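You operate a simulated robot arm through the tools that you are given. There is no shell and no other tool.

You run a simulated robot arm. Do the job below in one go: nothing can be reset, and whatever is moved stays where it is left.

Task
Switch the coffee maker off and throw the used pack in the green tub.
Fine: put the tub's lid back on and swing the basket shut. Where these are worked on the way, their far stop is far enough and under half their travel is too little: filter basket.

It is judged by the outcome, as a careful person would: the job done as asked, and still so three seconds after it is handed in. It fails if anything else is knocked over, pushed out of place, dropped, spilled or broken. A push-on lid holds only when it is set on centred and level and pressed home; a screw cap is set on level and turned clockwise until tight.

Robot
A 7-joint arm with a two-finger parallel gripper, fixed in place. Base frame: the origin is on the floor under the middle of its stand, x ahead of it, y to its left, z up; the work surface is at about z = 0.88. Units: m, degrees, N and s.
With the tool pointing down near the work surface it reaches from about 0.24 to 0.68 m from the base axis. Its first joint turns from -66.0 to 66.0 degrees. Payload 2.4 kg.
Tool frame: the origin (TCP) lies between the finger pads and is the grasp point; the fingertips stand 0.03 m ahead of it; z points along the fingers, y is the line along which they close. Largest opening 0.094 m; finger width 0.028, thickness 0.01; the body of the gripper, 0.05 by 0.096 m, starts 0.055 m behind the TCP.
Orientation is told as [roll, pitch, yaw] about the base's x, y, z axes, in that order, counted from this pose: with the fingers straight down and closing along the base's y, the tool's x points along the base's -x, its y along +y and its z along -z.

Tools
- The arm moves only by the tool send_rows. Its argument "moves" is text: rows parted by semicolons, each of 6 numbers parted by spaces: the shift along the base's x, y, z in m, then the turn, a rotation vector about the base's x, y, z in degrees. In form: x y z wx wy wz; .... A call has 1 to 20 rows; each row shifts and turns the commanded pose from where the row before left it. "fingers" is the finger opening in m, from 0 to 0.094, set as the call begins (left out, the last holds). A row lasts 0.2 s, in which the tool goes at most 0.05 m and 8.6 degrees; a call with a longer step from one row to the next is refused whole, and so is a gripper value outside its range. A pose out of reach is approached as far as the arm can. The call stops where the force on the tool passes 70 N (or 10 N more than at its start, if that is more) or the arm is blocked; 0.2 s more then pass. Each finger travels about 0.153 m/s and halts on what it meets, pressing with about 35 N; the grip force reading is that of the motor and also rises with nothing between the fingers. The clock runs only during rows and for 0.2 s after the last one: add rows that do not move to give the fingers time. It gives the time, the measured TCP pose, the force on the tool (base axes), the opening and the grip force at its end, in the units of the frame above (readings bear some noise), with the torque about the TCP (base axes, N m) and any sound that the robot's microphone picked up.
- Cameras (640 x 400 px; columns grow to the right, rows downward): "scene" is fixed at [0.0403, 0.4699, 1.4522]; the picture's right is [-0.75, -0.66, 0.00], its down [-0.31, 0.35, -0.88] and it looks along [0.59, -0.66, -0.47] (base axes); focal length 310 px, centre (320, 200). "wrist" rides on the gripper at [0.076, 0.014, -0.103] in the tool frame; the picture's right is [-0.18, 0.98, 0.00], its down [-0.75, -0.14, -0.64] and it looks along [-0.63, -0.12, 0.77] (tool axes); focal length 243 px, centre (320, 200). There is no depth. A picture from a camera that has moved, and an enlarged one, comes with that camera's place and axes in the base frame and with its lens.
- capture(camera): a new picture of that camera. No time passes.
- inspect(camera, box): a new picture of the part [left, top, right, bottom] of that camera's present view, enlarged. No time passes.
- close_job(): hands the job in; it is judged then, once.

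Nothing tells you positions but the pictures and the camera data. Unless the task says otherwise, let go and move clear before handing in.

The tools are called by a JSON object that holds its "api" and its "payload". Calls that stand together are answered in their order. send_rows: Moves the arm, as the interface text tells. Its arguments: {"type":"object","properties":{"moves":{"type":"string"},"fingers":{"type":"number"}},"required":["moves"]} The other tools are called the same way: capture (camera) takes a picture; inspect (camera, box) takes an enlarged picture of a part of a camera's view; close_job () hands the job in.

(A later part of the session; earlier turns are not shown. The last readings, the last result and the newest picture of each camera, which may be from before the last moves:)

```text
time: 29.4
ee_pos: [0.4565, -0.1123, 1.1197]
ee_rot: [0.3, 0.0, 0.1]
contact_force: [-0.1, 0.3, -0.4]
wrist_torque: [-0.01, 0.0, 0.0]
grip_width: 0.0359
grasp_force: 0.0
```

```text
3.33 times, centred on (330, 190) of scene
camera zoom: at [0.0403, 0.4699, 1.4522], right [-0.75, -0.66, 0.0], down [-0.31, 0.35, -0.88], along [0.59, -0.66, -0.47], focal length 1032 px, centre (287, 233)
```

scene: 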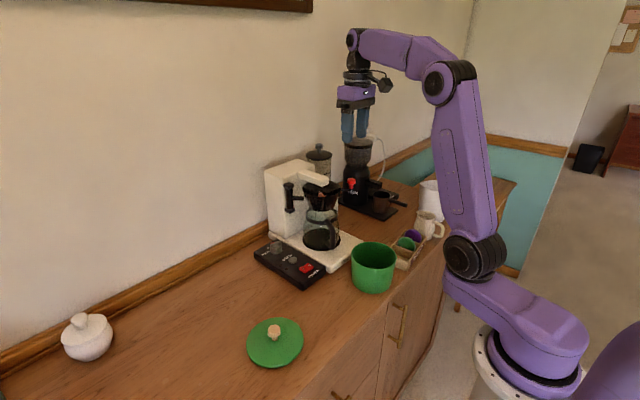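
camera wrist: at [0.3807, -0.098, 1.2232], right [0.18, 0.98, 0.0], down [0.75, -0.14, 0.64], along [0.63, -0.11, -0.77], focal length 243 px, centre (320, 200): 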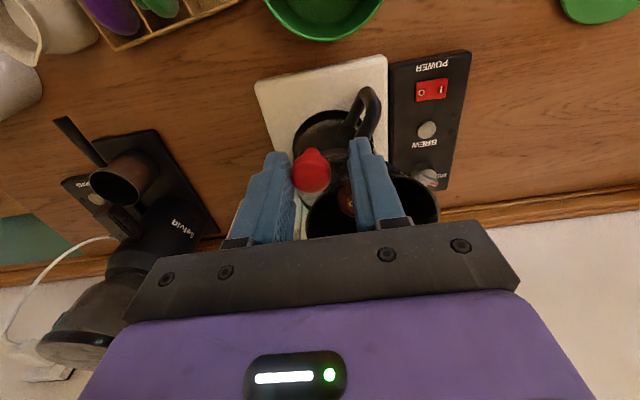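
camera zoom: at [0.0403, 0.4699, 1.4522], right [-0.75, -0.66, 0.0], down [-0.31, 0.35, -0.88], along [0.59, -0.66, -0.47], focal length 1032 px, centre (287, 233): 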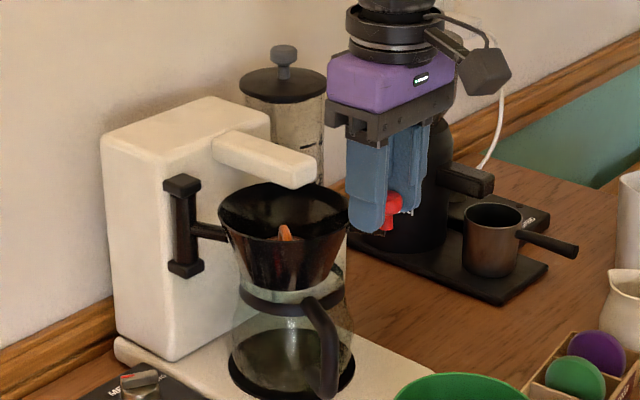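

The basket follows, and the knob rides the finger as the arc model predicts. I'll continue the swing.

{"api": "send_rows", "payload": {"moves": "-0.0035 0.0098 0 0 0 0; -0.0035 0.0098 0 0 0 0; -0.0035 0.0098 0 0 0 0; -0.0017 0.01 0 0 0 0; -0.0017 0.01 0 0 0 0; -0.0017 0.01 0 0 0 0; 0 0.0102 0 0 0 0; 0 0.0102 0 0 0 0; 0 0.0102 0 0 0 0; 0.0018 0.01 0 0 0 0; 0.0018 0.01 0 0 0 0; 0.0018 0.01 0 0 0 0; 0 0 0 0 0 0"}}

{"api": "capture", "payload": {"camera": "wrist"}}

{"api": "inspect", "payload": {"camera": "scene", "box": [230, 130, 390, 250]}}

```text
time: 32.2
ee_pos: [0.4466, 0.0071, 1.1198]
ee_rot: [0.2, 0.0, 0.0]
contact_force: [0.0, 0.1, 0.0]
wrist_torque: [0.0, 0.0, -0.01]
grip_width: 0.0359
grasp_force: 0.0
```

```text
taken
camera wrist: at [0.3707, 0.0216, 1.2232], right [0.18, 0.98, 0.0], down [0.75, -0.14, 0.64], along [0.63, -0.11, -0.77], focal length 243 px, centre (320, 200)
```

wrist: 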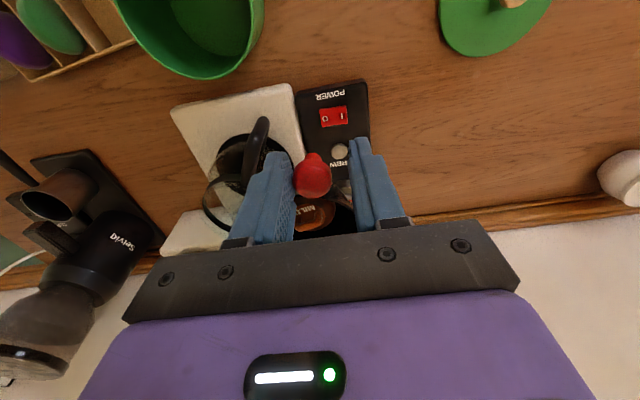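

```text
3.33 times, centred on (310, 190) of scene
camera zoom: at [0.0403, 0.4699, 1.4522], right [-0.75, -0.66, 0.0], down [-0.31, 0.35, -0.88], along [0.59, -0.66, -0.47], focal length 1032 px, centre (353, 233)
```

zoom: 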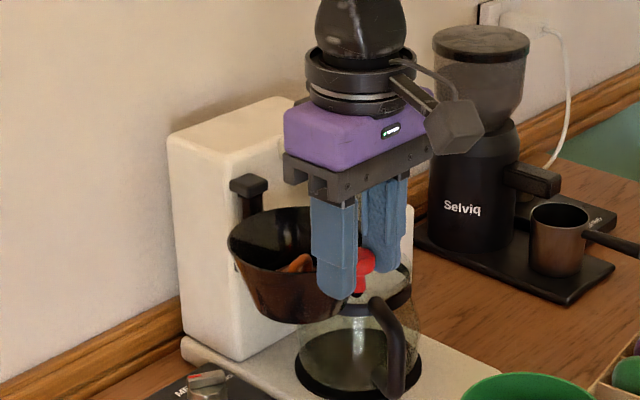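

About 60° has been done smoothly. I'll keep going along the arc towards the far stop.

{"api": "send_rows", "payload": {"moves": "0.0035 0.0096 0 0 0 0; 0.0035 0.0096 0 0 0 0; 0.0035 0.0096 0 0 0 0; 0.0051 0.0088 0 0 0 0; 0.0051 0.0088 0 0 0 0; 0.0051 0.0088 0 0 0 0; 0 0 0 0 0 0"}}

{"api": "capture", "payload": {"camera": "wrist"}}

{"api": "inspect", "payload": {"camera": "scene", "box": [230, 130, 390, 250]}}

```text
time: 33.8
ee_pos: [0.4732, 0.0632, 1.1195]
ee_rot: [0.4, -0.1, 0.0]
contact_force: [0.4, -0.2, 0.6]
wrist_torque: [0.01, -0.01, -0.02]
grip_width: 0.0361
grasp_force: 0.1
```

```text
taken
camera wrist: at [0.3965, 0.077, 1.2231], right [0.18, 0.98, 0.0], down [0.75, -0.14, 0.64], along [0.63, -0.11, -0.77], focal length 243 px, centre (320, 200)
```

wrist: 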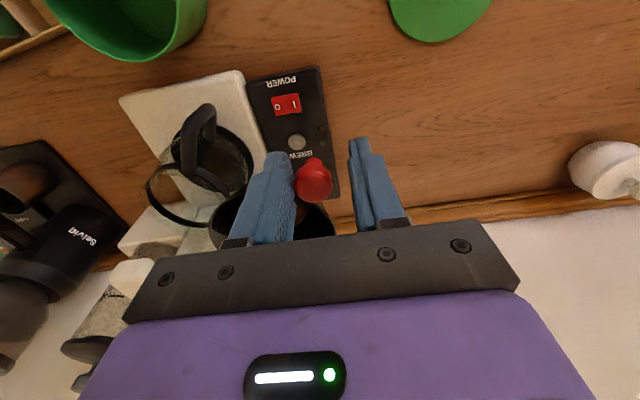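

```text
3.33 times, centred on (310, 190) of scene
camera zoom: at [0.0403, 0.4699, 1.4522], right [-0.75, -0.66, 0.0], down [-0.31, 0.35, -0.88], along [0.59, -0.66, -0.47], focal length 1032 px, centre (353, 233)
```

zoom: 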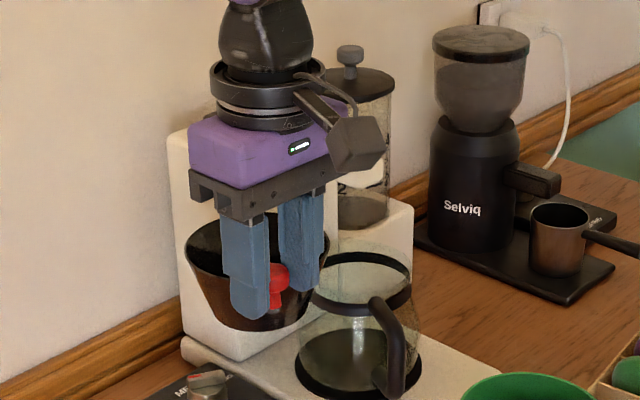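

{"api": "send_rows", "payload": {"moves": "0.008 0.0075 0 0 0 0; 0.008 0.0075 0 0 0 0; 0.008 0.0075 0 0 0 0; 0.0078 0.0065 0 0 0 0; 0.0078 0.0065 0 0 0 0; 0.0078 0.0065 0 0 0 0; 0 0 0 0 0 0"}}

{"api": "capture", "payload": {"camera": "wrist"}}

{"api": "inspect", "payload": {"camera": "scene", "box": [230, 130, 390, 250]}}

```text
time: 35.4
ee_pos: [0.5197, 0.1064, 1.1198]
ee_rot: [0.4, -0.2, 0.1]
contact_force: [-0.8, -0.5, -0.1]
wrist_torque: [0.0, 0.0, -0.05]
grip_width: 0.0358
grasp_force: 0.1
```

```text
taken
camera wrist: at [0.4437, 0.1205, 1.2232], right [0.18, 0.98, 0.01], down [0.75, -0.14, 0.64], along [0.63, -0.11, -0.77], focal length 243 px, centre (320, 200)
```

wrist: 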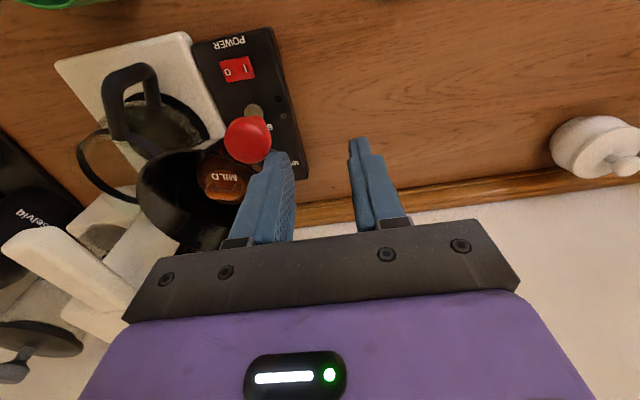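

```text
3.33 times, centred on (310, 190) of scene
camera zoom: at [0.0403, 0.4699, 1.4522], right [-0.75, -0.66, 0.0], down [-0.31, 0.35, -0.88], along [0.59, -0.66, -0.47], focal length 1032 px, centre (353, 233)
```

zoom: 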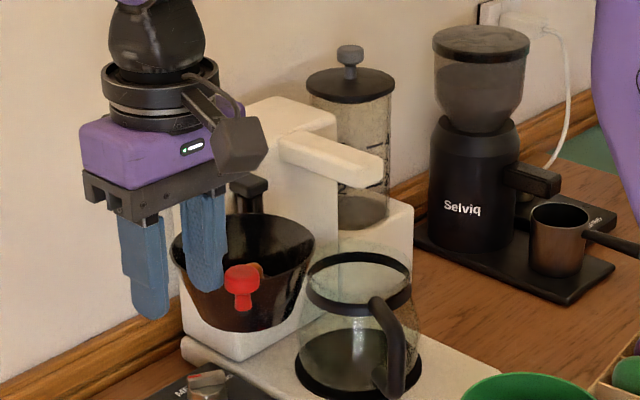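

The knob slid out of the cage at about 88° of swing, around (0.495, 0.071). I'll raise clear and check the basket's position.

{"api": "send_rows", "payload": {"moves": "0 0.005 0.01 0 0 0; 0 0 0.04 0 0 0; 0 0 0.04 0 0 0; -0.03 0.02 0.02 0 0 0; -0.03 0 0 0 0 0; 0 0 0 0 0 0"}}

{"api": "capture", "payload": {"camera": "wrist"}}

{"api": "inspect", "payload": {"camera": "scene", "box": [230, 130, 390, 250]}}

```text
time: 36.8
ee_pos: [0.4588, 0.1301, 1.2307]
ee_rot: [0.4, 0.0, 0.0]
contact_force: [0.0, 1.1, 0.4]
wrist_torque: [0.0, 0.0, 0.01]
grip_width: 0.0363
grasp_force: 0.0
```

```text
taken
camera wrist: at [0.3833, 0.1437, 1.3329], right [0.18, 0.98, 0.0], down [0.75, -0.14, 0.64], along [0.63, -0.11, -0.77], focal length 243 px, centre (320, 200)
```

wrist: 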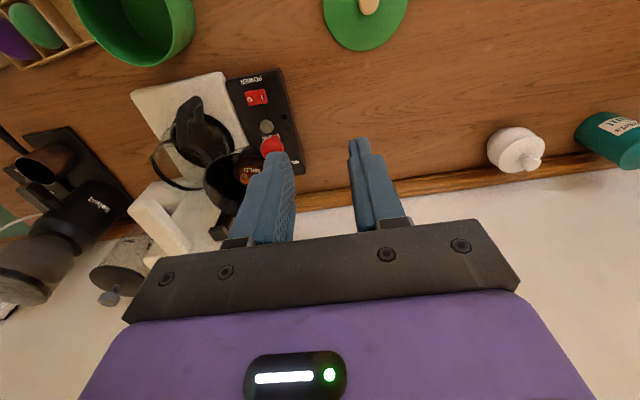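

```text
3.33 times, centred on (310, 190) of scene
camera zoom: at [0.0403, 0.4699, 1.4522], right [-0.75, -0.66, 0.0], down [-0.31, 0.35, -0.88], along [0.59, -0.66, -0.47], focal length 1032 px, centre (353, 233)
```

zoom: 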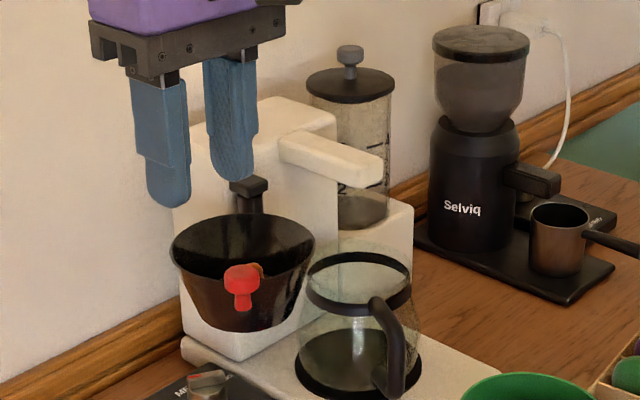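

The basket rests about 90° out at its stop, with its opening clear of the spout. I'll move the wrist camera to look into it and find the pack's tab.

{"api": "send_rows", "payload": {"moves": "0 -0.04 0 0 0 0; 0 -0.04 0 0 0 0; 0 -0.03 0 0 0 0; 0 0 0 0 0 0", "fingers": 0.094}}

{"api": "capture", "payload": {"camera": "wrist"}}

{"api": "inspect", "payload": {"camera": "wrist", "box": [250, 80, 400, 240]}}

{"api": "inspect", "payload": {"camera": "scene", "box": [250, 165, 340, 245]}}

```text
time: 37.8
ee_pos: [0.459, 0.02, 1.2292]
ee_rot: [0.4, -0.1, -0.1]
contact_force: [0.7, 0.8, 0.7]
wrist_torque: [0.0, -0.01, 0.02]
grip_width: 0.0942
grasp_force: 0.1
```

```text
taken
camera wrist: at [0.383, 0.0343, 1.3326], right [0.18, 0.98, 0.0], down [0.75, -0.14, 0.64], along [0.63, -0.11, -0.77], focal length 243 px, centre (320, 200)
```

wrist: 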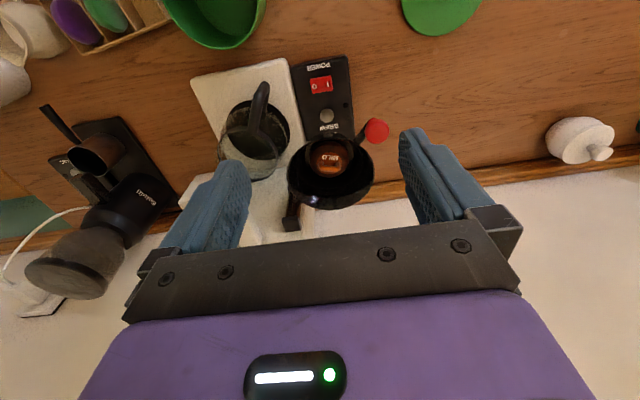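

```text
2.50 times, centred on (325, 160) of wrist
camera zoom: at [0.383, 0.0343, 1.3326], right [0.18, 0.98, 0.0], down [0.75, -0.14, 0.64], along [0.63, -0.11, -0.77], focal length 606 px, centre (308, 300)
```

zoom: 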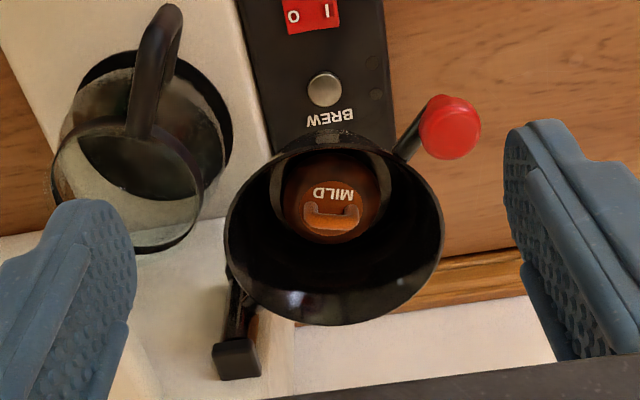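

```text
5.00 times, centred on (295, 205) of scene
camera zoom: at [0.0403, 0.4699, 1.4522], right [-0.75, -0.66, 0.0], down [-0.31, 0.35, -0.88], along [0.59, -0.66, -0.47], focal length 1548 px, centre (445, 175)
```

zoom: 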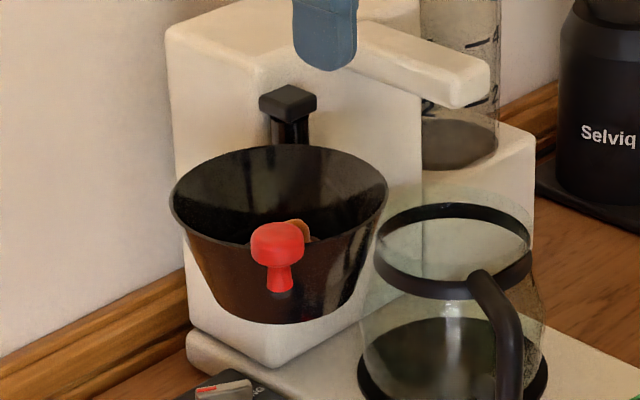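

The pack sits in the basket with a strap-like pull tab on top, centred near (0.55, 0.016) with its top at about z 1.06. I'll enlarge it to read the tab's direction.

{"api": "inspect", "payload": {"camera": "wrist", "box": [290, 110, 370, 180]}}

{"api": "inspect", "payload": {"camera": "scene", "box": [280, 190, 330, 230]}}

```text
5.71 times, centred on (330, 145) of wrist
camera zoom: at [0.383, 0.0343, 1.3326], right [0.18, 0.98, 0.0], down [0.75, -0.14, 0.64], along [0.63, -0.11, -0.77], focal length 1386 px, centre (263, 514)
```

zoom: 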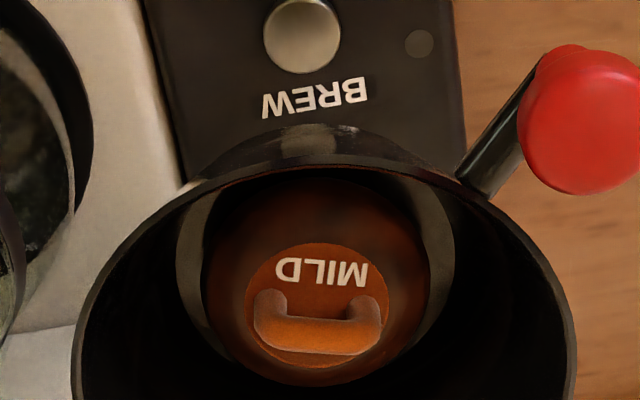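

```text
10.00 times, centred on (305, 210) of scene
camera zoom: at [0.0403, 0.4699, 1.4522], right [-0.75, -0.66, 0.0], down [-0.31, 0.35, -0.88], along [0.59, -0.66, -0.47], focal length 3096 px, centre (470, 100)
```

zoom: 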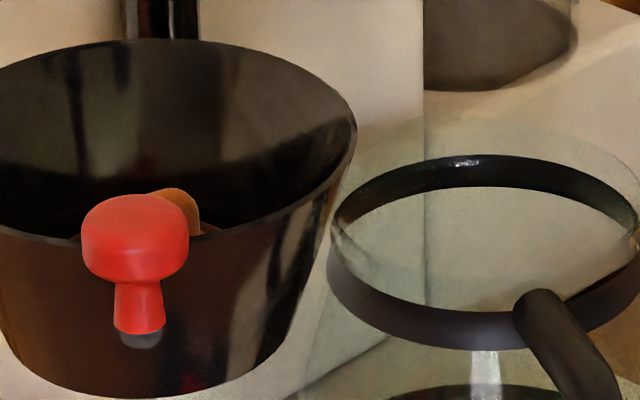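

The tab is a small arch about 26 mm long, running nearly along y (azimuth ≈77°), centred near (0.549, 0.016). I'll turn the tool to about -103° so the fingers pinch across it, hold above, and look again.

{"api": "send_rows", "payload": {"moves": "0.0075 0 0 0 0 -8.5; 0.0075 0 0 0 0 -8.5; 0.0075 0 0 0 0 -8.5; 0.0075 0 0 0 0 -8.5; 0.0075 0 0 0 0 -8.5; 0.0075 0 0 0 0 -8.5; 0.0075 0 0 0 0 -8.5; 0.0075 0 0 0 0 -8.5; 0.0075 0 0 0 0 -8.5; 0.0075 0 0 0 0 -8.5; 0.0075 -0.002 0 0 0 -8.5; 0.0075 -0.002 0 0 0 -8.5; 0 0 0 0 0 0", "fingers": 0.045}}

{"api": "capture", "payload": {"camera": "wrist"}}

{"api": "inspect", "payload": {"camera": "wrist", "box": [260, 60, 400, 200]}}

{"api": "inspect", "payload": {"camera": "scene", "box": [220, 110, 380, 250]}}

```text
time: 40.6
ee_pos: [0.5494, 0.0158, 1.2299]
ee_rot: [0.4, -0.1, -102.0]
contact_force: [-0.2, -0.2, 0.0]
wrist_torque: [0.02, 0.01, -0.01]
grip_width: 0.0451
grasp_force: 0.1
```

```text
taken
camera wrist: at [0.5795, 0.088, 1.3331], right [0.92, -0.39, 0.0], down [-0.3, -0.71, 0.64], along [-0.24, -0.59, -0.77], focal length 243 px, centre (320, 200)
```

wrist: 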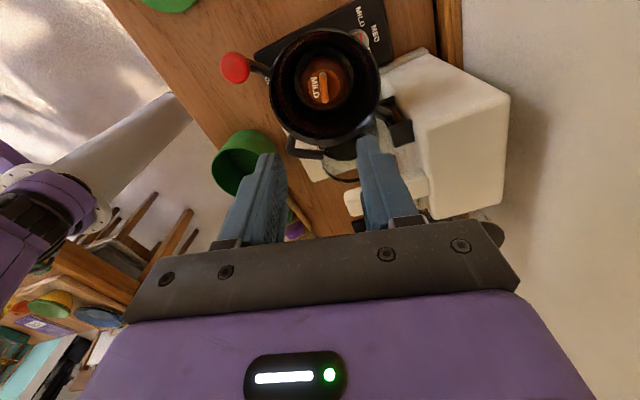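

```text
2.86 times, centred on (330, 130) of wrist
camera zoom: at [0.5795, 0.088, 1.3331], right [0.92, -0.39, 0.0], down [-0.3, -0.71, 0.64], along [-0.24, -0.59, -0.77], focal length 693 px, centre (291, 400)
```

zoom: 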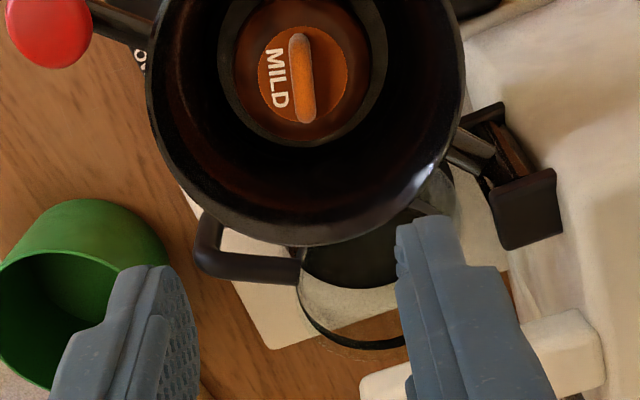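

```text
2.86 times, centred on (300, 180) of scene
camera zoom: at [0.0403, 0.4699, 1.4522], right [-0.75, -0.66, 0.0], down [-0.31, 0.35, -0.88], along [0.59, -0.66, -0.47], focal length 885 px, centre (377, 257)
```

zoom: 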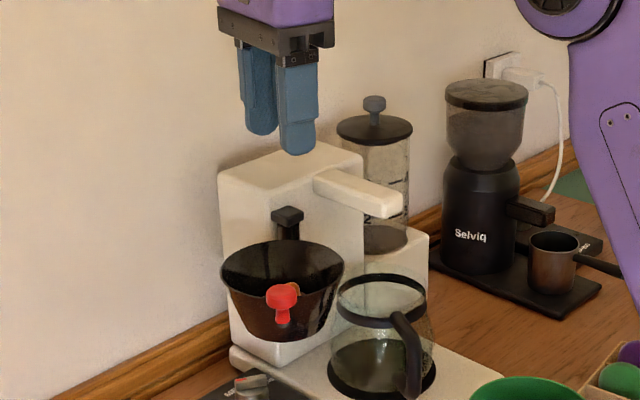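

The tab bar comes out at (0.556, 0.018, 1.06), azimuth ≈73°. I'll adjust the yaw and position, then lower into the basket in stages.

{"api": "send_rows", "payload": {"moves": "0.003 0.001 -0.02 0 0 -4.7; 0.003 0.001 -0.03 0 0 0; 0 0 -0.04 0 0 0; 0 0 -0.02 0 0 0; 0 0 0 0 0 0", "fingers": 0.036}}

{"api": "capture", "payload": {"camera": "wrist"}}

{"api": "inspect", "payload": {"camera": "wrist", "box": [240, 40, 400, 220]}}

{"api": "inspect", "payload": {"camera": "scene", "box": [220, 110, 380, 250]}}

```text
time: 41.8
ee_pos: [0.5569, 0.0167, 1.1192]
ee_rot: [0.4, -0.1, -106.6]
contact_force: [0.5, 0.3, 1.2]
wrist_torque: [-0.01, 0.0, -0.01]
grip_width: 0.0361
grasp_force: 0.0
```

```text
taken
camera wrist: at [0.5915, 0.087, 1.2222], right [0.89, -0.46, 0.0], down [-0.35, -0.68, 0.64], along [-0.29, -0.57, -0.77], focal length 243 px, centre (320, 200)
```

wrist: 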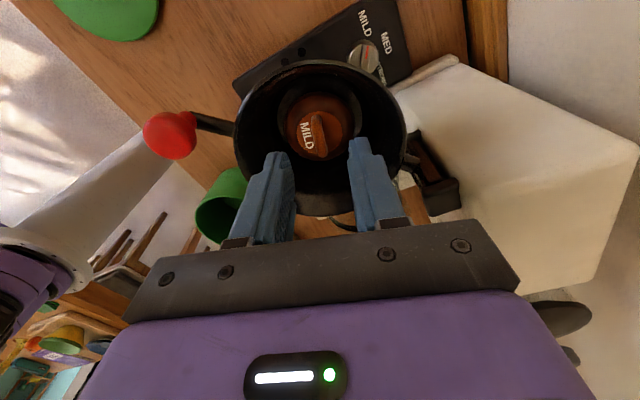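

```text
2.22 times, centred on (320, 130) of wrist
camera zoom: at [0.5915, 0.087, 1.2222], right [0.89, -0.46, 0.0], down [-0.35, -0.68, 0.64], along [-0.29, -0.57, -0.77], focal length 539 px, centre (320, 356)
```

zoom: 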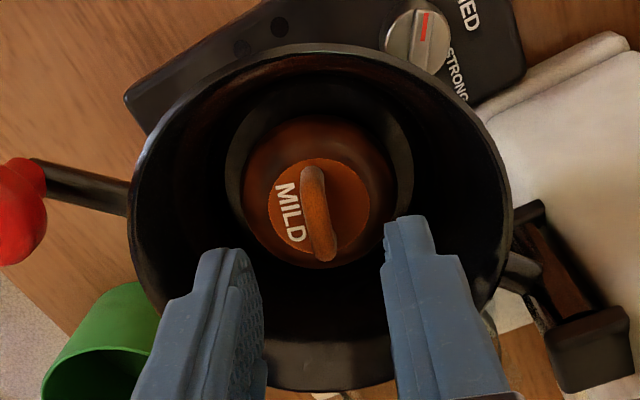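

```text
2.86 times, centred on (300, 180) of scene
camera zoom: at [0.0403, 0.4699, 1.4522], right [-0.75, -0.66, 0.0], down [-0.31, 0.35, -0.88], along [0.59, -0.66, -0.47], focal length 885 px, centre (377, 257)
```

zoom: 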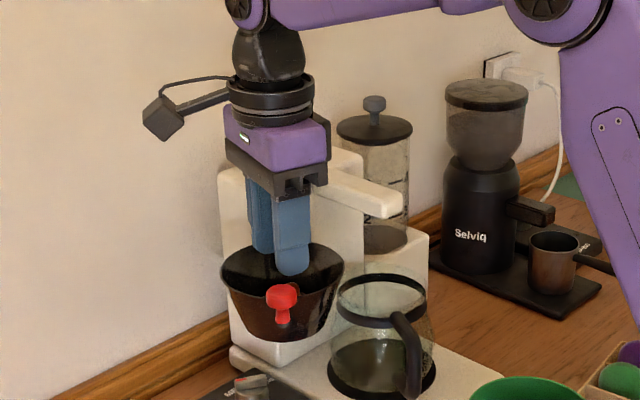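

The tab is centred between the fingertips. I'll lower them around it, checking force.

{"api": "send_rows", "payload": {"moves": "-0.0005 0.002 -0.01 0 0 -2.5; 0 0 -0.01 0 0 0; 0 0 -0.01 0 0 0; 0 0 -0.005 0 0 0; 0 0 0 0 0 0"}}

{"api": "inspect", "payload": {"camera": "wrist", "box": [240, 40, 400, 220]}}

{"api": "inspect", "payload": {"camera": "scene", "box": [240, 150, 350, 250]}}

```text
time: 43.0
ee_pos: [0.5557, 0.0193, 1.0848]
ee_rot: [0.3, -0.1, -109.2]
contact_force: [0.4, -0.4, -0.3]
wrist_torque: [-0.01, 0.03, 0.01]
grip_width: 0.036
grasp_force: 0.2
```

```text
2.22 times, centred on (320, 130) of wrist
camera zoom: at [0.5936, 0.0874, 1.1878], right [0.87, -0.5, 0.0], down [-0.38, -0.66, 0.64], along [-0.32, -0.56, -0.77], focal length 539 px, centre (320, 356)
```

zoom: 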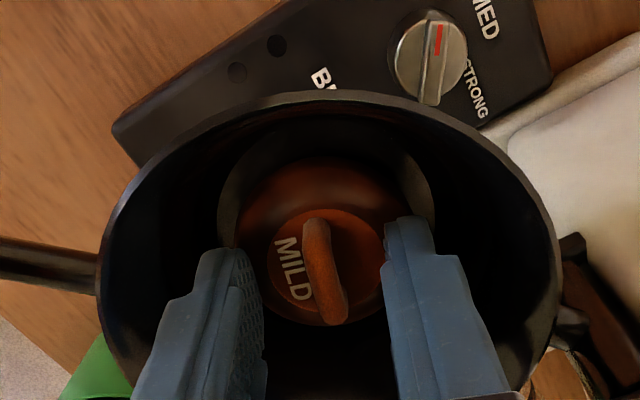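

```text
4.00 times, centred on (295, 200) of scene
camera zoom: at [0.0403, 0.4699, 1.4522], right [-0.75, -0.66, 0.0], down [-0.31, 0.35, -0.88], along [0.59, -0.66, -0.47], focal length 1238 px, centre (420, 200)
```

zoom: 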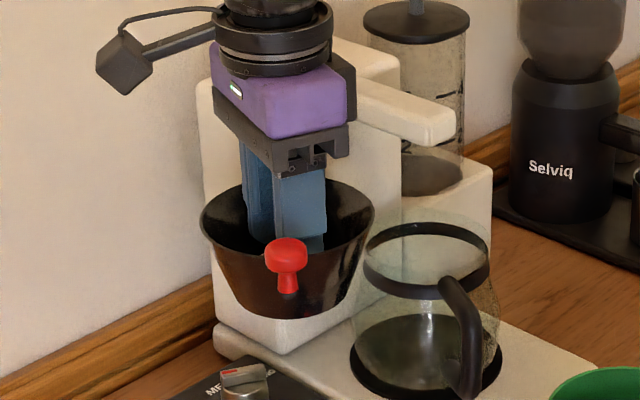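

{"api": "send_rows", "payload": {"moves": "0 0 -0.004 0 0 0; 0 0 -0.003 0 0 0; 0 0 0 0 0 0"}}

{"api": "inspect", "payload": {"camera": "wrist", "box": [240, 40, 400, 220]}}

```text
time: 43.8
ee_pos: [0.5557, 0.0197, 1.0782]
ee_rot: [0.4, 0.0, -109.2]
contact_force: [-1.4, 0.1, 8.9]
wrist_torque: [-0.03, 0.07, -0.01]
grip_width: 0.0361
grasp_force: 0.2
```

```text
2.22 times, centred on (320, 130) of wrist
camera zoom: at [0.5935, 0.0875, 1.1818], right [0.87, -0.5, 0.01], down [-0.38, -0.66, 0.64], along [-0.31, -0.56, -0.77], focal length 539 px, centre (320, 356)
```

zoom: 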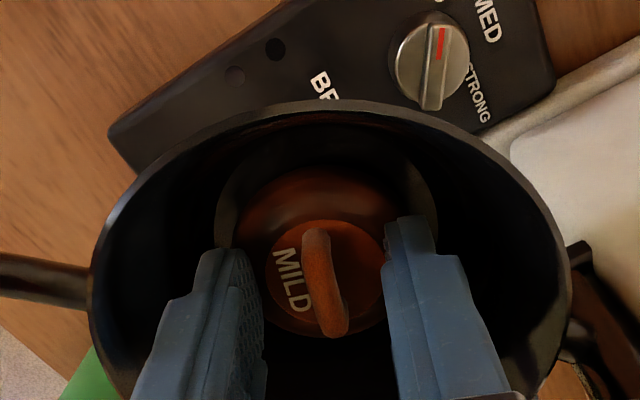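

The tips touch the pack's top (9 N), so they are at full tab depth. I'll ease up 2 mm and close on the tab.

{"api": "send_rows", "payload": {"moves": "0 0 0.002 0 0 0; 0 0 0 0 0 0"}}

{"api": "send_rows", "payload": {"moves": "0 0 0 0 0 0; 0 0 0 0 0 0; 0 0 0 0 0 0", "fingers": 0.0}}

{"api": "inspect", "payload": {"camera": "wrist", "box": [240, 40, 400, 220]}}

```text
time: 44.4
ee_pos: [0.5568, 0.0189, 1.0799]
ee_rot: [0.1, -0.1, -109.2]
contact_force: [0.6, 0.5, -0.1]
wrist_torque: [0.0, -0.03, -0.03]
grip_width: 0.036
grasp_force: 0.1
```

```text
time: 45.2
ee_pos: [0.5551, 0.0194, 1.0798]
ee_rot: [0.3, -0.1, -109.2]
contact_force: [0.8, 0.3, -0.7]
wrist_torque: [0.01, 0.01, 0.0]
grip_width: 0.0068
grasp_force: 35.2
```

```text
2.22 times, centred on (320, 130) of wrist
camera zoom: at [0.5937, 0.0874, 1.1828], right [0.87, -0.5, 0.0], down [-0.38, -0.66, 0.64], along [-0.32, -0.56, -0.77], focal length 539 px, centre (320, 356)
```

zoom: 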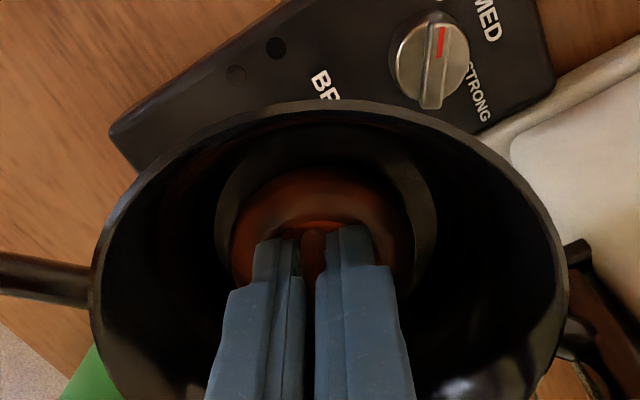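

The tab is held (6.8 mm between the pads). I'll lift the pack straight up, slowly.

{"api": "send_rows", "payload": {"moves": "0 0 0.005 0 0 0; 0 0 0.008 0 0 0; 0 0 0.01 0 0 0; 0 0 0.015 0 0 0; 0 0 0.02 0 0 0; 0 0 0.02 0 0 0; 0 0 0.02 0 0 0; 0 0 0.02 0 0 0; 0 0 0 0 0 0"}}

{"api": "capture", "payload": {"camera": "wrist"}}

{"api": "inspect", "payload": {"camera": "scene", "box": [230, 100, 370, 240]}}

```text
time: 47.2
ee_pos: [0.5571, 0.0201, 1.1987]
ee_rot: [0.0, -0.1, -109.2]
contact_force: [-0.1, 0.2, -0.1]
wrist_torque: [-0.04, 0.0, -0.01]
grip_width: 0.0067
grasp_force: 34.9
```

```text
taken
camera wrist: at [0.5945, 0.0877, 1.3014], right [0.87, -0.5, 0.0], down [-0.38, -0.66, 0.64], along [-0.32, -0.56, -0.77], focal length 243 px, centre (320, 200)
```

wrist: 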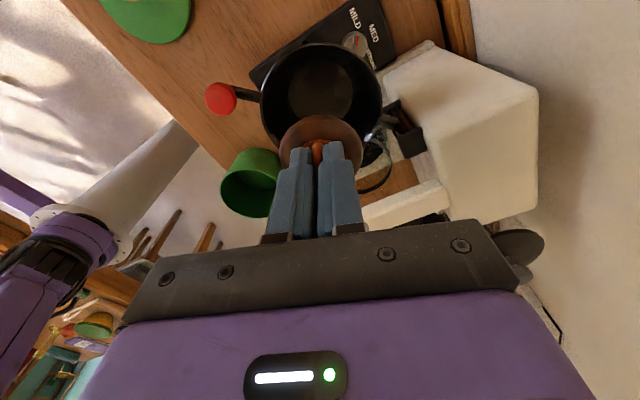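

```text
2.86 times, centred on (300, 170) of scene
camera zoom: at [0.0403, 0.4699, 1.4522], right [-0.75, -0.66, 0.0], down [-0.31, 0.35, -0.88], along [0.59, -0.66, -0.47], focal length 885 px, centre (377, 286)
```

zoom: 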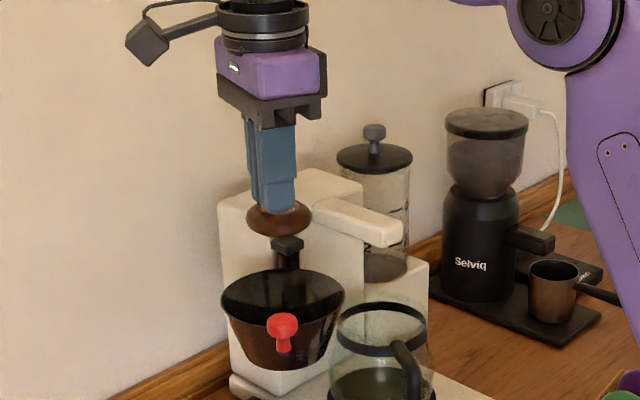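

The pack is out, hanging level from its tab. I'll carry it high over to the tub.

{"api": "send_rows", "payload": {"moves": "-0.0252 -0.0133 0 0 0 0; -0.0252 -0.0133 0 0 0 0; -0.0252 -0.0133 0 0 0 0; -0.0252 -0.0133 0 0 0 0; -0.0252 -0.0133 0 0 0 0; -0.0252 -0.0133 0 0 0 0; -0.0252 -0.0133 0 0 0 0; -0.0252 -0.0133 0 0 0 0; 0 0 0 0 0 0; 0 0 0 0 0 0"}}

{"api": "capture", "payload": {"camera": "wrist"}}

{"api": "inspect", "payload": {"camera": "scene", "box": [320, 140, 460, 310]}}

```text
time: 49.4
ee_pos: [0.3533, -0.0872, 1.1989]
ee_rot: [0.1, -0.2, -109.3]
contact_force: [-0.5, -0.3, -0.5]
wrist_torque: [0.0, 0.0, 0.0]
grip_width: 0.007
grasp_force: 34.9
```

```text
taken
camera wrist: at [0.3914, -0.0192, 1.3017], right [0.87, -0.5, 0.0], down [-0.38, -0.66, 0.64], along [-0.32, -0.56, -0.77], focal length 243 px, centre (320, 200)
```

wrist: 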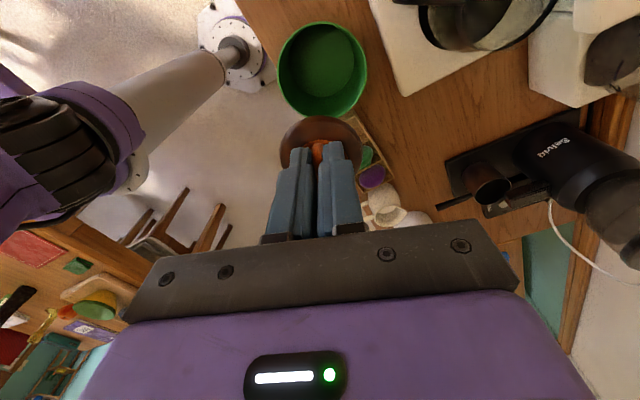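

```text
2.35 times, centred on (390, 225) of scene
camera zoom: at [0.0403, 0.4699, 1.4522], right [-0.75, -0.66, 0.0], down [-0.31, 0.35, -0.88], along [0.59, -0.66, -0.47], focal length 728 px, centre (155, 141)
```

zoom: 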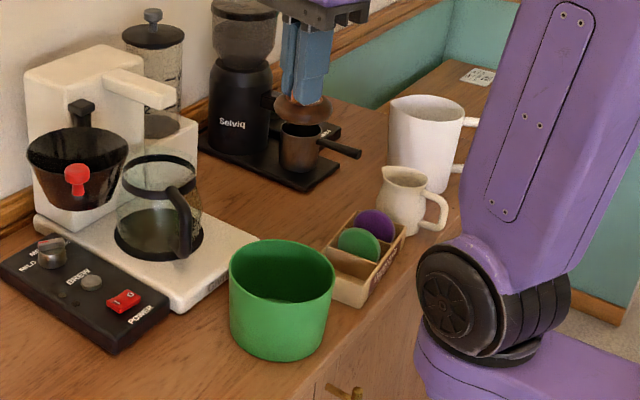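

The pack hangs over the tub's centre (about 0.356, -0.087). I'll lower it inside.

{"api": "send_rows", "payload": {"moves": "0.001 0 -0.04 0 0 0; 0 0 -0.04 0 0 0; 0 0 -0.04 0 0 0; 0 0 -0.04 0 0 0; 0 0 -0.03 0 0 0; 0 0 -0.03 0 0 0; 0 0 -0.015 0 0 0; 0 0 0 0 0 0"}}

{"api": "capture", "payload": {"camera": "wrist"}}

{"api": "inspect", "payload": {"camera": "scene", "box": [320, 180, 440, 310]}}

```text
time: 51.2
ee_pos: [0.3544, -0.0878, 0.9635]
ee_rot: [0.3, -0.1, -109.2]
contact_force: [0.8, 0.1, -0.9]
wrist_torque: [0.01, 0.02, 0.02]
grip_width: 0.0067
grasp_force: 34.8
```

```text
taken
camera wrist: at [0.3927, -0.0191, 1.0665], right [0.87, -0.5, 0.0], down [-0.38, -0.66, 0.64], along [-0.32, -0.56, -0.77], focal length 243 px, centre (320, 200)
```

wrist: 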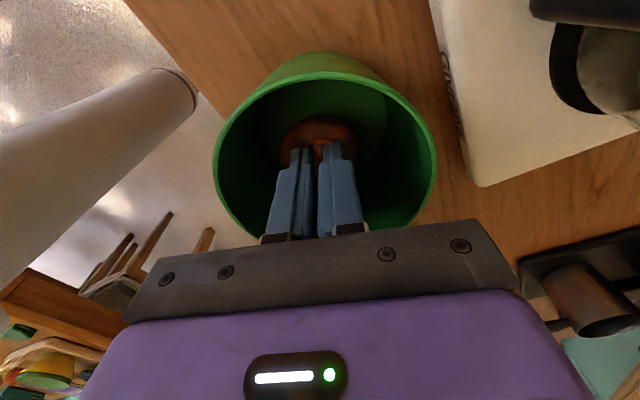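

```text
3.08 times, centred on (380, 245) of scene
camera zoom: at [0.0403, 0.4699, 1.4522], right [-0.75, -0.66, 0.0], down [-0.31, 0.35, -0.88], along [0.59, -0.66, -0.47], focal length 953 px, centre (135, 62)
```

zoom: 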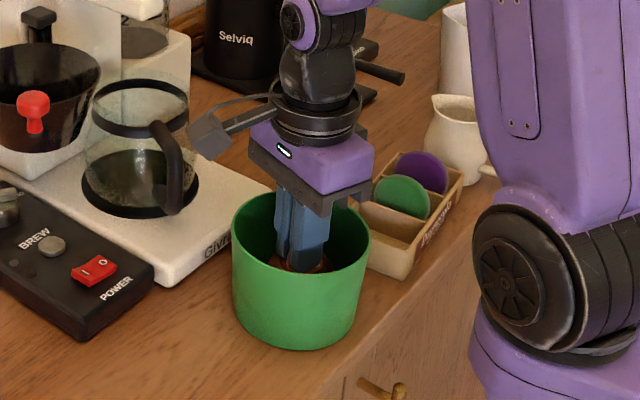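

The pack is inside the tub. I'll lower it the last bit to the floor of the tub.

{"api": "send_rows", "payload": {"moves": "0 0 -0.005 0 0 0; 0 0 -0.005 0 0 0; 0 0 -0.004 0 0 0; 0 0 0 0 0 0"}}

{"api": "send_rows", "payload": {"moves": "0 0 -0.003 0 0 0; 0 0 -0.003 0 0 0; 0 0 0 0 0 0"}}

```text
time: 52.2
ee_pos: [0.3549, -0.0867, 0.9486]
ee_rot: [0.3, 0.0, -109.1]
contact_force: [-0.8, 0.0, -0.6]
wrist_torque: [-0.01, 0.01, -0.01]
grip_width: 0.0069
grasp_force: 34.9
```

```text
time: 53.0
ee_pos: [0.3548, -0.0874, 0.9435]
ee_rot: [0.3, -0.2, -109.2]
contact_force: [-0.4, -1.0, 1.0]
wrist_torque: [-0.01, 0.01, 0.02]
grip_width: 0.0068
grasp_force: 35.3
```

{"api": "send_rows", "payload": {"moves": "0 0 -0.003 0 0 0; 0 0 0 0 0 0"}}

{"api": "send_rows", "payload": {"moves": "0 0 -0.003 0 0 0; 0 0 0 0 0 0"}}

{"api": "inspect", "payload": {"camera": "wrist", "box": [210, 40, 440, 240]}}

```text
time: 53.6
ee_pos: [0.3542, -0.0857, 0.9399]
ee_rot: [0.3, -0.1, -109.1]
contact_force: [-0.3, -0.4, -0.9]
wrist_torque: [0.03, 0.0, 0.03]
grip_width: 0.0071
grasp_force: 35.1
```

```text
time: 54.2
ee_pos: [0.3546, -0.0864, 0.937]
ee_rot: [0.2, -0.1, -109.1]
contact_force: [1.0, -0.2, -0.2]
wrist_torque: [-0.05, 0.0, -0.02]
grip_width: 0.0065
grasp_force: 34.6
```

```text
2.00 times, centred on (325, 140) of wrist
camera zoom: at [0.3931, -0.019, 1.0403], right [0.87, -0.5, 0.0], down [-0.38, -0.66, 0.64], along [-0.32, -0.56, -0.77], focal length 485 px, centre (310, 320)
```

zoom: 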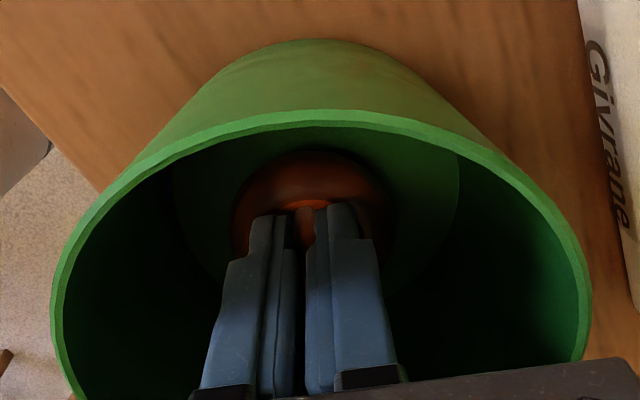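

{"api": "send_rows", "payload": {"moves": "0 0 -0.003 0 0 0; 0 0 -0.002 0 0 0; 0 0 0 0 0 0"}}

{"api": "send_rows", "payload": {"moves": "0 0 -0.002 0 0 0; 0 0 -0.002 0 0 0; 0 0 0 0 0 0"}}

```text
time: 55.0
ee_pos: [0.3556, -0.0867, 0.9332]
ee_rot: [0.3, -0.1, -109.3]
contact_force: [-1.1, -0.2, 8.9]
wrist_torque: [-0.07, 0.1, 0.0]
grip_width: 0.0067
grasp_force: 35.3
```

```text
time: 55.5
ee_pos: [0.3548, -0.0872, 0.9324]
ee_rot: [0.6, -0.2, -109.2]
contact_force: [-5.3, 3.2, 28.1]
wrist_torque: [0.06, 0.26, 0.0]
grip_width: 0.0068
grasp_force: 35.0
stopped in row 2: the force on the tool passed its limit at 80 N (the readings are from after the stop); the commanded pose is now the measured one
```

The pack touches the tub floor. I'll ease up slightly, open a little, and withdraw.

{"api": "send_rows", "payload": {"moves": "0 0 0.001 0 0 0; 0 0 0 0 0 0"}}

{"api": "send_rows", "payload": {"moves": "0 0 0 0 0 0; 0 0 0 0 0 0", "fingers": 0.03}}

{"api": "send_rows", "payload": {"moves": "0 0 0.01 0 0 0; 0 0 0.03 0 0 0; 0 0 0.04 0 0 0; 0 0 0.04 0 0 0; 0 0 0.04 0 0 0; 0 0 0.04 0 0 0; 0 0 0 0 0 0"}}

{"api": "capture", "payload": {"camera": "wrist"}}

{"api": "inspect", "payload": {"camera": "scene", "box": [320, 180, 440, 310]}}

```text
time: 56.1
ee_pos: [0.3565, -0.0861, 0.9311]
ee_rot: [0.5, 0.0, -109.2]
contact_force: [-3.8, 1.7, 9.8]
wrist_torque: [0.06, 0.16, -0.01]
grip_width: 0.0066
grasp_force: 35.3
```

```text
time: 56.7
ee_pos: [0.3567, -0.0876, 0.9311]
ee_rot: [0.6, -0.1, -109.2]
contact_force: [3.7, -1.4, 8.4]
wrist_torque: [-0.05, 0.06, 0.03]
grip_width: 0.028
grasp_force: 0.0
```

```text
time: 58.3
ee_pos: [0.3559, -0.0869, 1.1323]
ee_rot: [0.5, -0.1, -109.1]
contact_force: [-0.3, 0.3, 0.7]
wrist_torque: [0.0, -0.04, 0.01]
grip_width: 0.0303
grasp_force: 0.0
```

```text
taken
camera wrist: at [0.3935, -0.018, 1.2349], right [0.87, -0.5, 0.01], down [-0.39, -0.66, 0.64], along [-0.31, -0.56, -0.77], focal length 243 px, centre (320, 200)
```

wrist: 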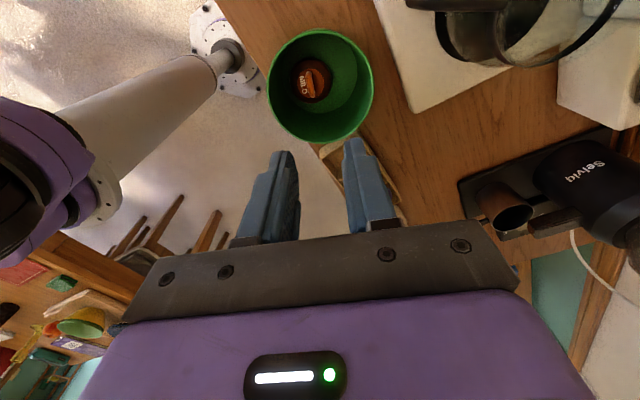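

```text
3.08 times, centred on (380, 245) of scene
camera zoom: at [0.0403, 0.4699, 1.4522], right [-0.75, -0.66, 0.0], down [-0.31, 0.35, -0.88], along [0.59, -0.66, -0.47], focal length 953 px, centre (135, 62)
```

zoom: 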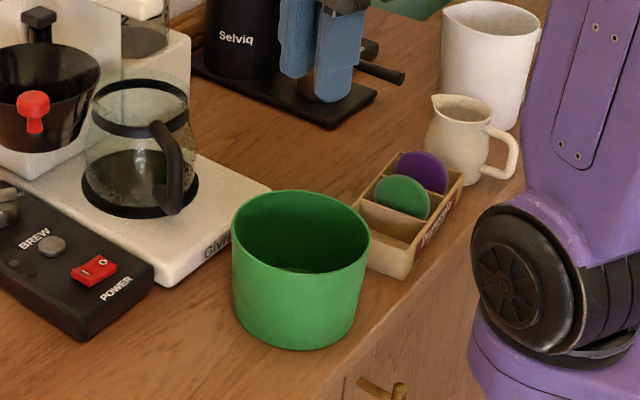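

The pack lies in the tub and the tub has not moved (the scene pixels match). Now I'll go back to the lid at (0.40, 0.21), returning the yaw to -90°.

{"api": "send_rows", "payload": {"moves": "0.0055 0.0372 0 -0.04 0 2.4; 0.0055 0.0372 0 -0.04 0 2.4; 0.0055 0.0372 0 -0.04 0 2.4; 0.0055 0.0372 0 -0.04 0 2.4; 0.0055 0.0372 0 -0.04 0 2.4; 0.0055 0.0372 0 -0.04 0 2.4; 0.0055 0.0372 0 -0.04 0 2.4; 0.0055 0.0372 0 -0.04 0 2.4; 0 0 0 0 0 0; 0 0 0 0 0 0", "fingers": 0.06}}

{"api": "capture", "payload": {"camera": "wrist"}}

```text
time: 60.5
ee_pos: [0.3992, 0.2123, 1.1321]
ee_rot: [0.4, -0.4, -90.1]
contact_force: [0.0, 0.5, 0.1]
wrist_torque: [-0.01, -0.02, 0.03]
grip_width: 0.0603
grasp_force: 0.1
```

```text
taken
camera wrist: at [0.4126, 0.289, 1.2345], right [0.98, -0.18, 0.01], down [-0.15, -0.75, 0.65], along [-0.11, -0.64, -0.76], focal length 243 px, centre (320, 200)
```

wrist: 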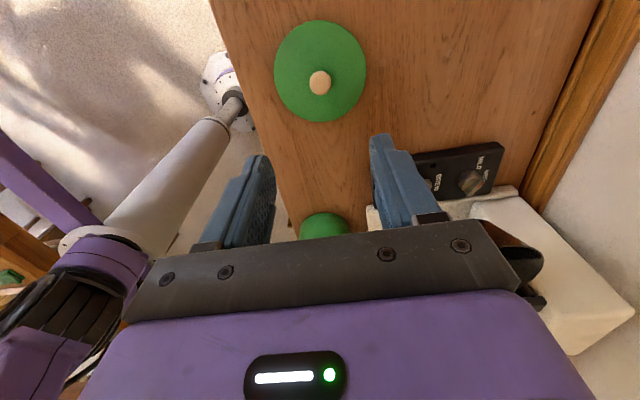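

The lid knob is right below. I'll trim out the slight tilt and lower to the same grip height as before.

{"api": "send_rows", "payload": {"moves": "0.0005 -0.0003 -0.04 0.35 0.35 0; 0 0 -0.04 0 0 0; 0 0 -0.04 0 0 0; 0 0 -0.03 0 0 0; 0 0 -0.02 0 0 0; 0 0 -0.015 0 0 0; 0 0 0 0 0 0"}}

{"api": "capture", "payload": {"camera": "wrist"}}

{"api": "inspect", "payload": {"camera": "scene", "box": [220, 260, 330, 370]}}

```text
time: 62.1
ee_pos: [0.3989, 0.2104, 0.9463]
ee_rot: [0.2, -0.1, -90.0]
contact_force: [-0.3, 0.7, 0.2]
wrist_torque: [-0.02, -0.04, 0.0]
grip_width: 0.0598
grasp_force: 0.0
```

```text
taken
camera wrist: at [0.4138, 0.2866, 1.0494], right [0.98, -0.18, 0.0], down [-0.14, -0.75, 0.64], along [-0.12, -0.63, -0.77], focal length 243 px, centre (320, 200)
```

wrist: 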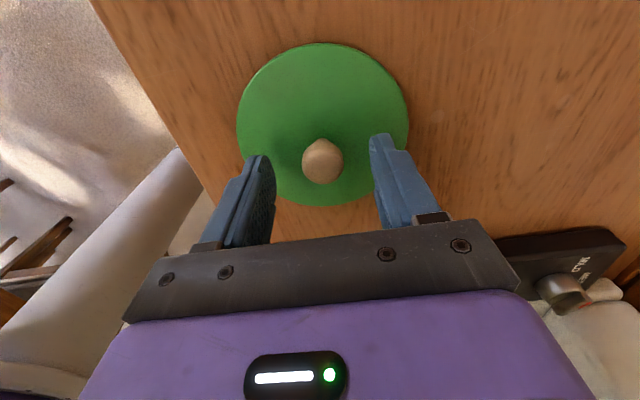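

```text
3.64 times, centred on (275, 315) of scene
camera zoom: at [0.0403, 0.4699, 1.4522], right [-0.75, -0.66, 0.0], down [-0.31, 0.35, -0.88], along [0.59, -0.66, -0.47], focal length 1126 px, centre (484, -218)
```

zoom: 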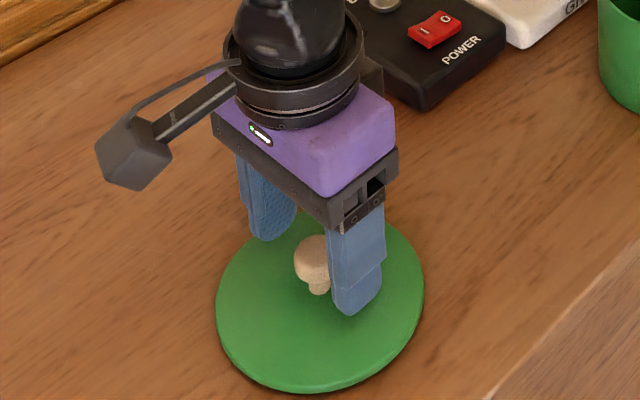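

{"api": "send_rows", "payload": {"moves": "0.0007 0 -0.008 0 0 0; 0 0 -0.005 0 0 0; 0 0 -0.002 0 0 0; 0 0 0 0 0 0"}}

{"api": "send_rows", "payload": {"moves": "0 0 0 0 0 0; 0 0 0 0 0 0; 0 0 0 0 0 0", "fingers": 0.0}}

{"api": "capture", "payload": {"camera": "wrist"}}

```text
time: 63.1
ee_pos: [0.4012, 0.2104, 0.9316]
ee_rot: [0.2, 0.1, -90.1]
contact_force: [0.4, 0.4, 0.0]
wrist_torque: [0.02, 0.01, 0.0]
grip_width: 0.0599
grasp_force: 0.1
```

```text
time: 63.9
ee_pos: [0.4007, 0.211, 0.9308]
ee_rot: [0.2, 0.0, -90.0]
contact_force: [0.2, 1.0, 0.2]
wrist_torque: [-0.02, -0.02, 0.02]
grip_width: 0.0235
grasp_force: 34.6
```

```text
taken
camera wrist: at [0.4149, 0.2871, 1.0345], right [0.98, -0.18, 0.0], down [-0.14, -0.75, 0.64], along [-0.12, -0.63, -0.77], focal length 243 px, centre (320, 200)
```

wrist: 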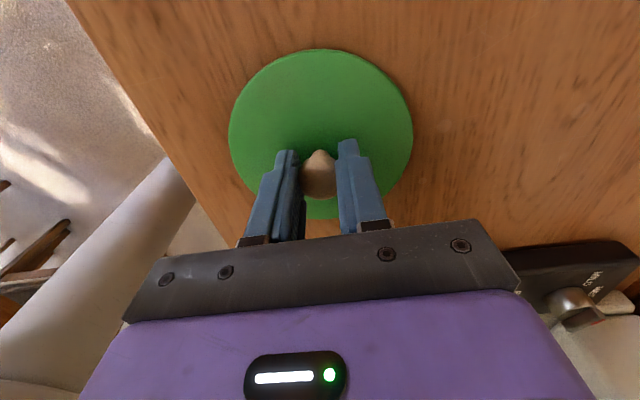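

The lid is held exactly as before. I'll lift it and carry it back over the tub.

{"api": "send_rows", "payload": {"moves": "0 0 0.02 0 0 0; 0 0 0.04 0 0 0; 0 0 0.04 0 0 0; 0 0 0.04 0 0 0; 0 0 0.03 0 0 0; -0.0057 -0.037 0 0 0 0; -0.0057 -0.037 0 0 0 0; -0.0057 -0.037 0 0 0 0; -0.0057 -0.037 0 0 0 0; -0.0057 -0.037 0 0 0 0; -0.0057 -0.037 0 0 0 0; -0.0057 -0.037 0 0 0 0; -0.0056 -0.0372 0 0 0 0; 0 0 0 0 0 0; 0 0 -0.03 0 0 0; 0 0 -0.03 0 0 0; 0 0 -0.01 0 0 0; 0 0 0 0 0 0; 0 0 0 0 0 0"}}

{"api": "capture", "payload": {"camera": "wrist"}}

{"api": "inspect", "payload": {"camera": "scene", "box": [335, 200, 425, 300]}}

```text
time: 67.9
ee_pos: [0.3543, -0.0865, 1.0319]
ee_rot: [0.3, 0.0, -90.0]
contact_force: [0.7, -0.3, 0.5]
wrist_torque: [-0.01, 0.0, 0.01]
grip_width: 0.0237
grasp_force: 35.4
```

```text
taken
camera wrist: at [0.3693, -0.0101, 1.1343], right [0.98, -0.18, 0.0], down [-0.14, -0.75, 0.64], along [-0.12, -0.63, -0.77], focal length 243 px, centre (320, 200)
```

wrist: 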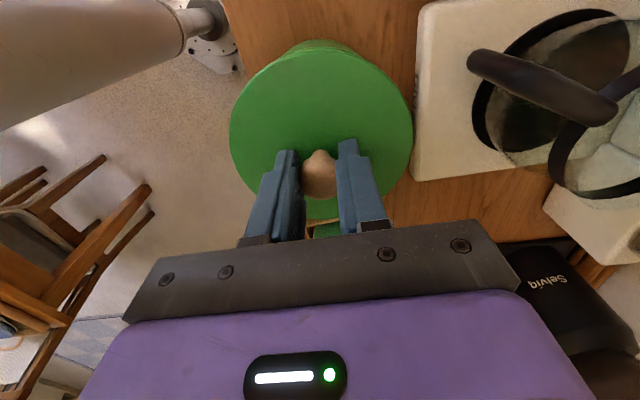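

```text
4.00 times, centred on (380, 250) of scene
camera zoom: at [0.0403, 0.4699, 1.4522], right [-0.75, -0.66, 0.0], down [-0.31, 0.35, -0.88], along [0.59, -0.66, -0.47], focal length 1238 px, centre (80, 0)
```

zoom: 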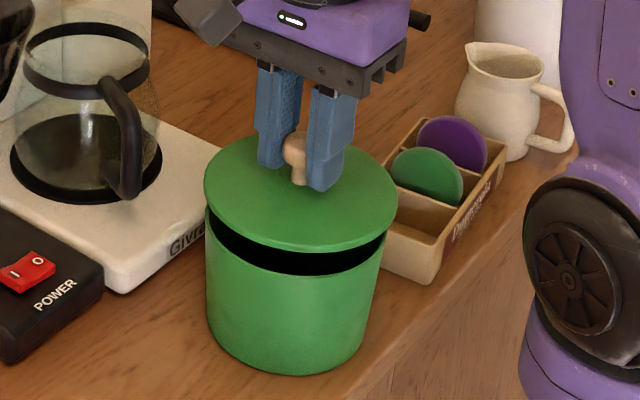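

The lid is aligned over the tub as it was when it came off. I'll lower it in small steps.

{"api": "send_rows", "payload": {"moves": "0 0 -0.006 0 0 0; 0 0 -0.005 0 0 0; 0 0 -0.004 0 0 0; 0 0 -0.003 0 0 0; 0 0 0 0 0 0"}}

{"api": "inspect", "payload": {"camera": "scene", "box": [335, 220, 415, 300]}}

```text
time: 69.1
ee_pos: [0.3554, -0.0865, 1.0138]
ee_rot: [0.3, -0.1, -90.0]
contact_force: [0.8, -0.4, -0.7]
wrist_torque: [0.01, 0.0, 0.01]
grip_width: 0.0236
grasp_force: 34.6
```

```text
5.00 times, centred on (375, 260) of scene
camera zoom: at [0.0403, 0.4699, 1.4522], right [-0.75, -0.66, 0.0], down [-0.31, 0.35, -0.88], along [0.59, -0.66, -0.47], focal length 1548 px, centre (45, -100)
```

zoom: 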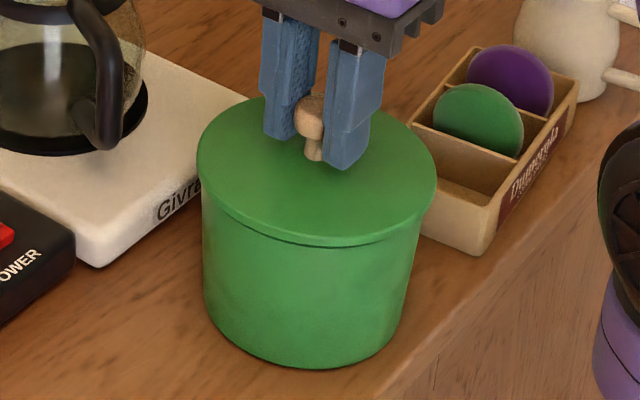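

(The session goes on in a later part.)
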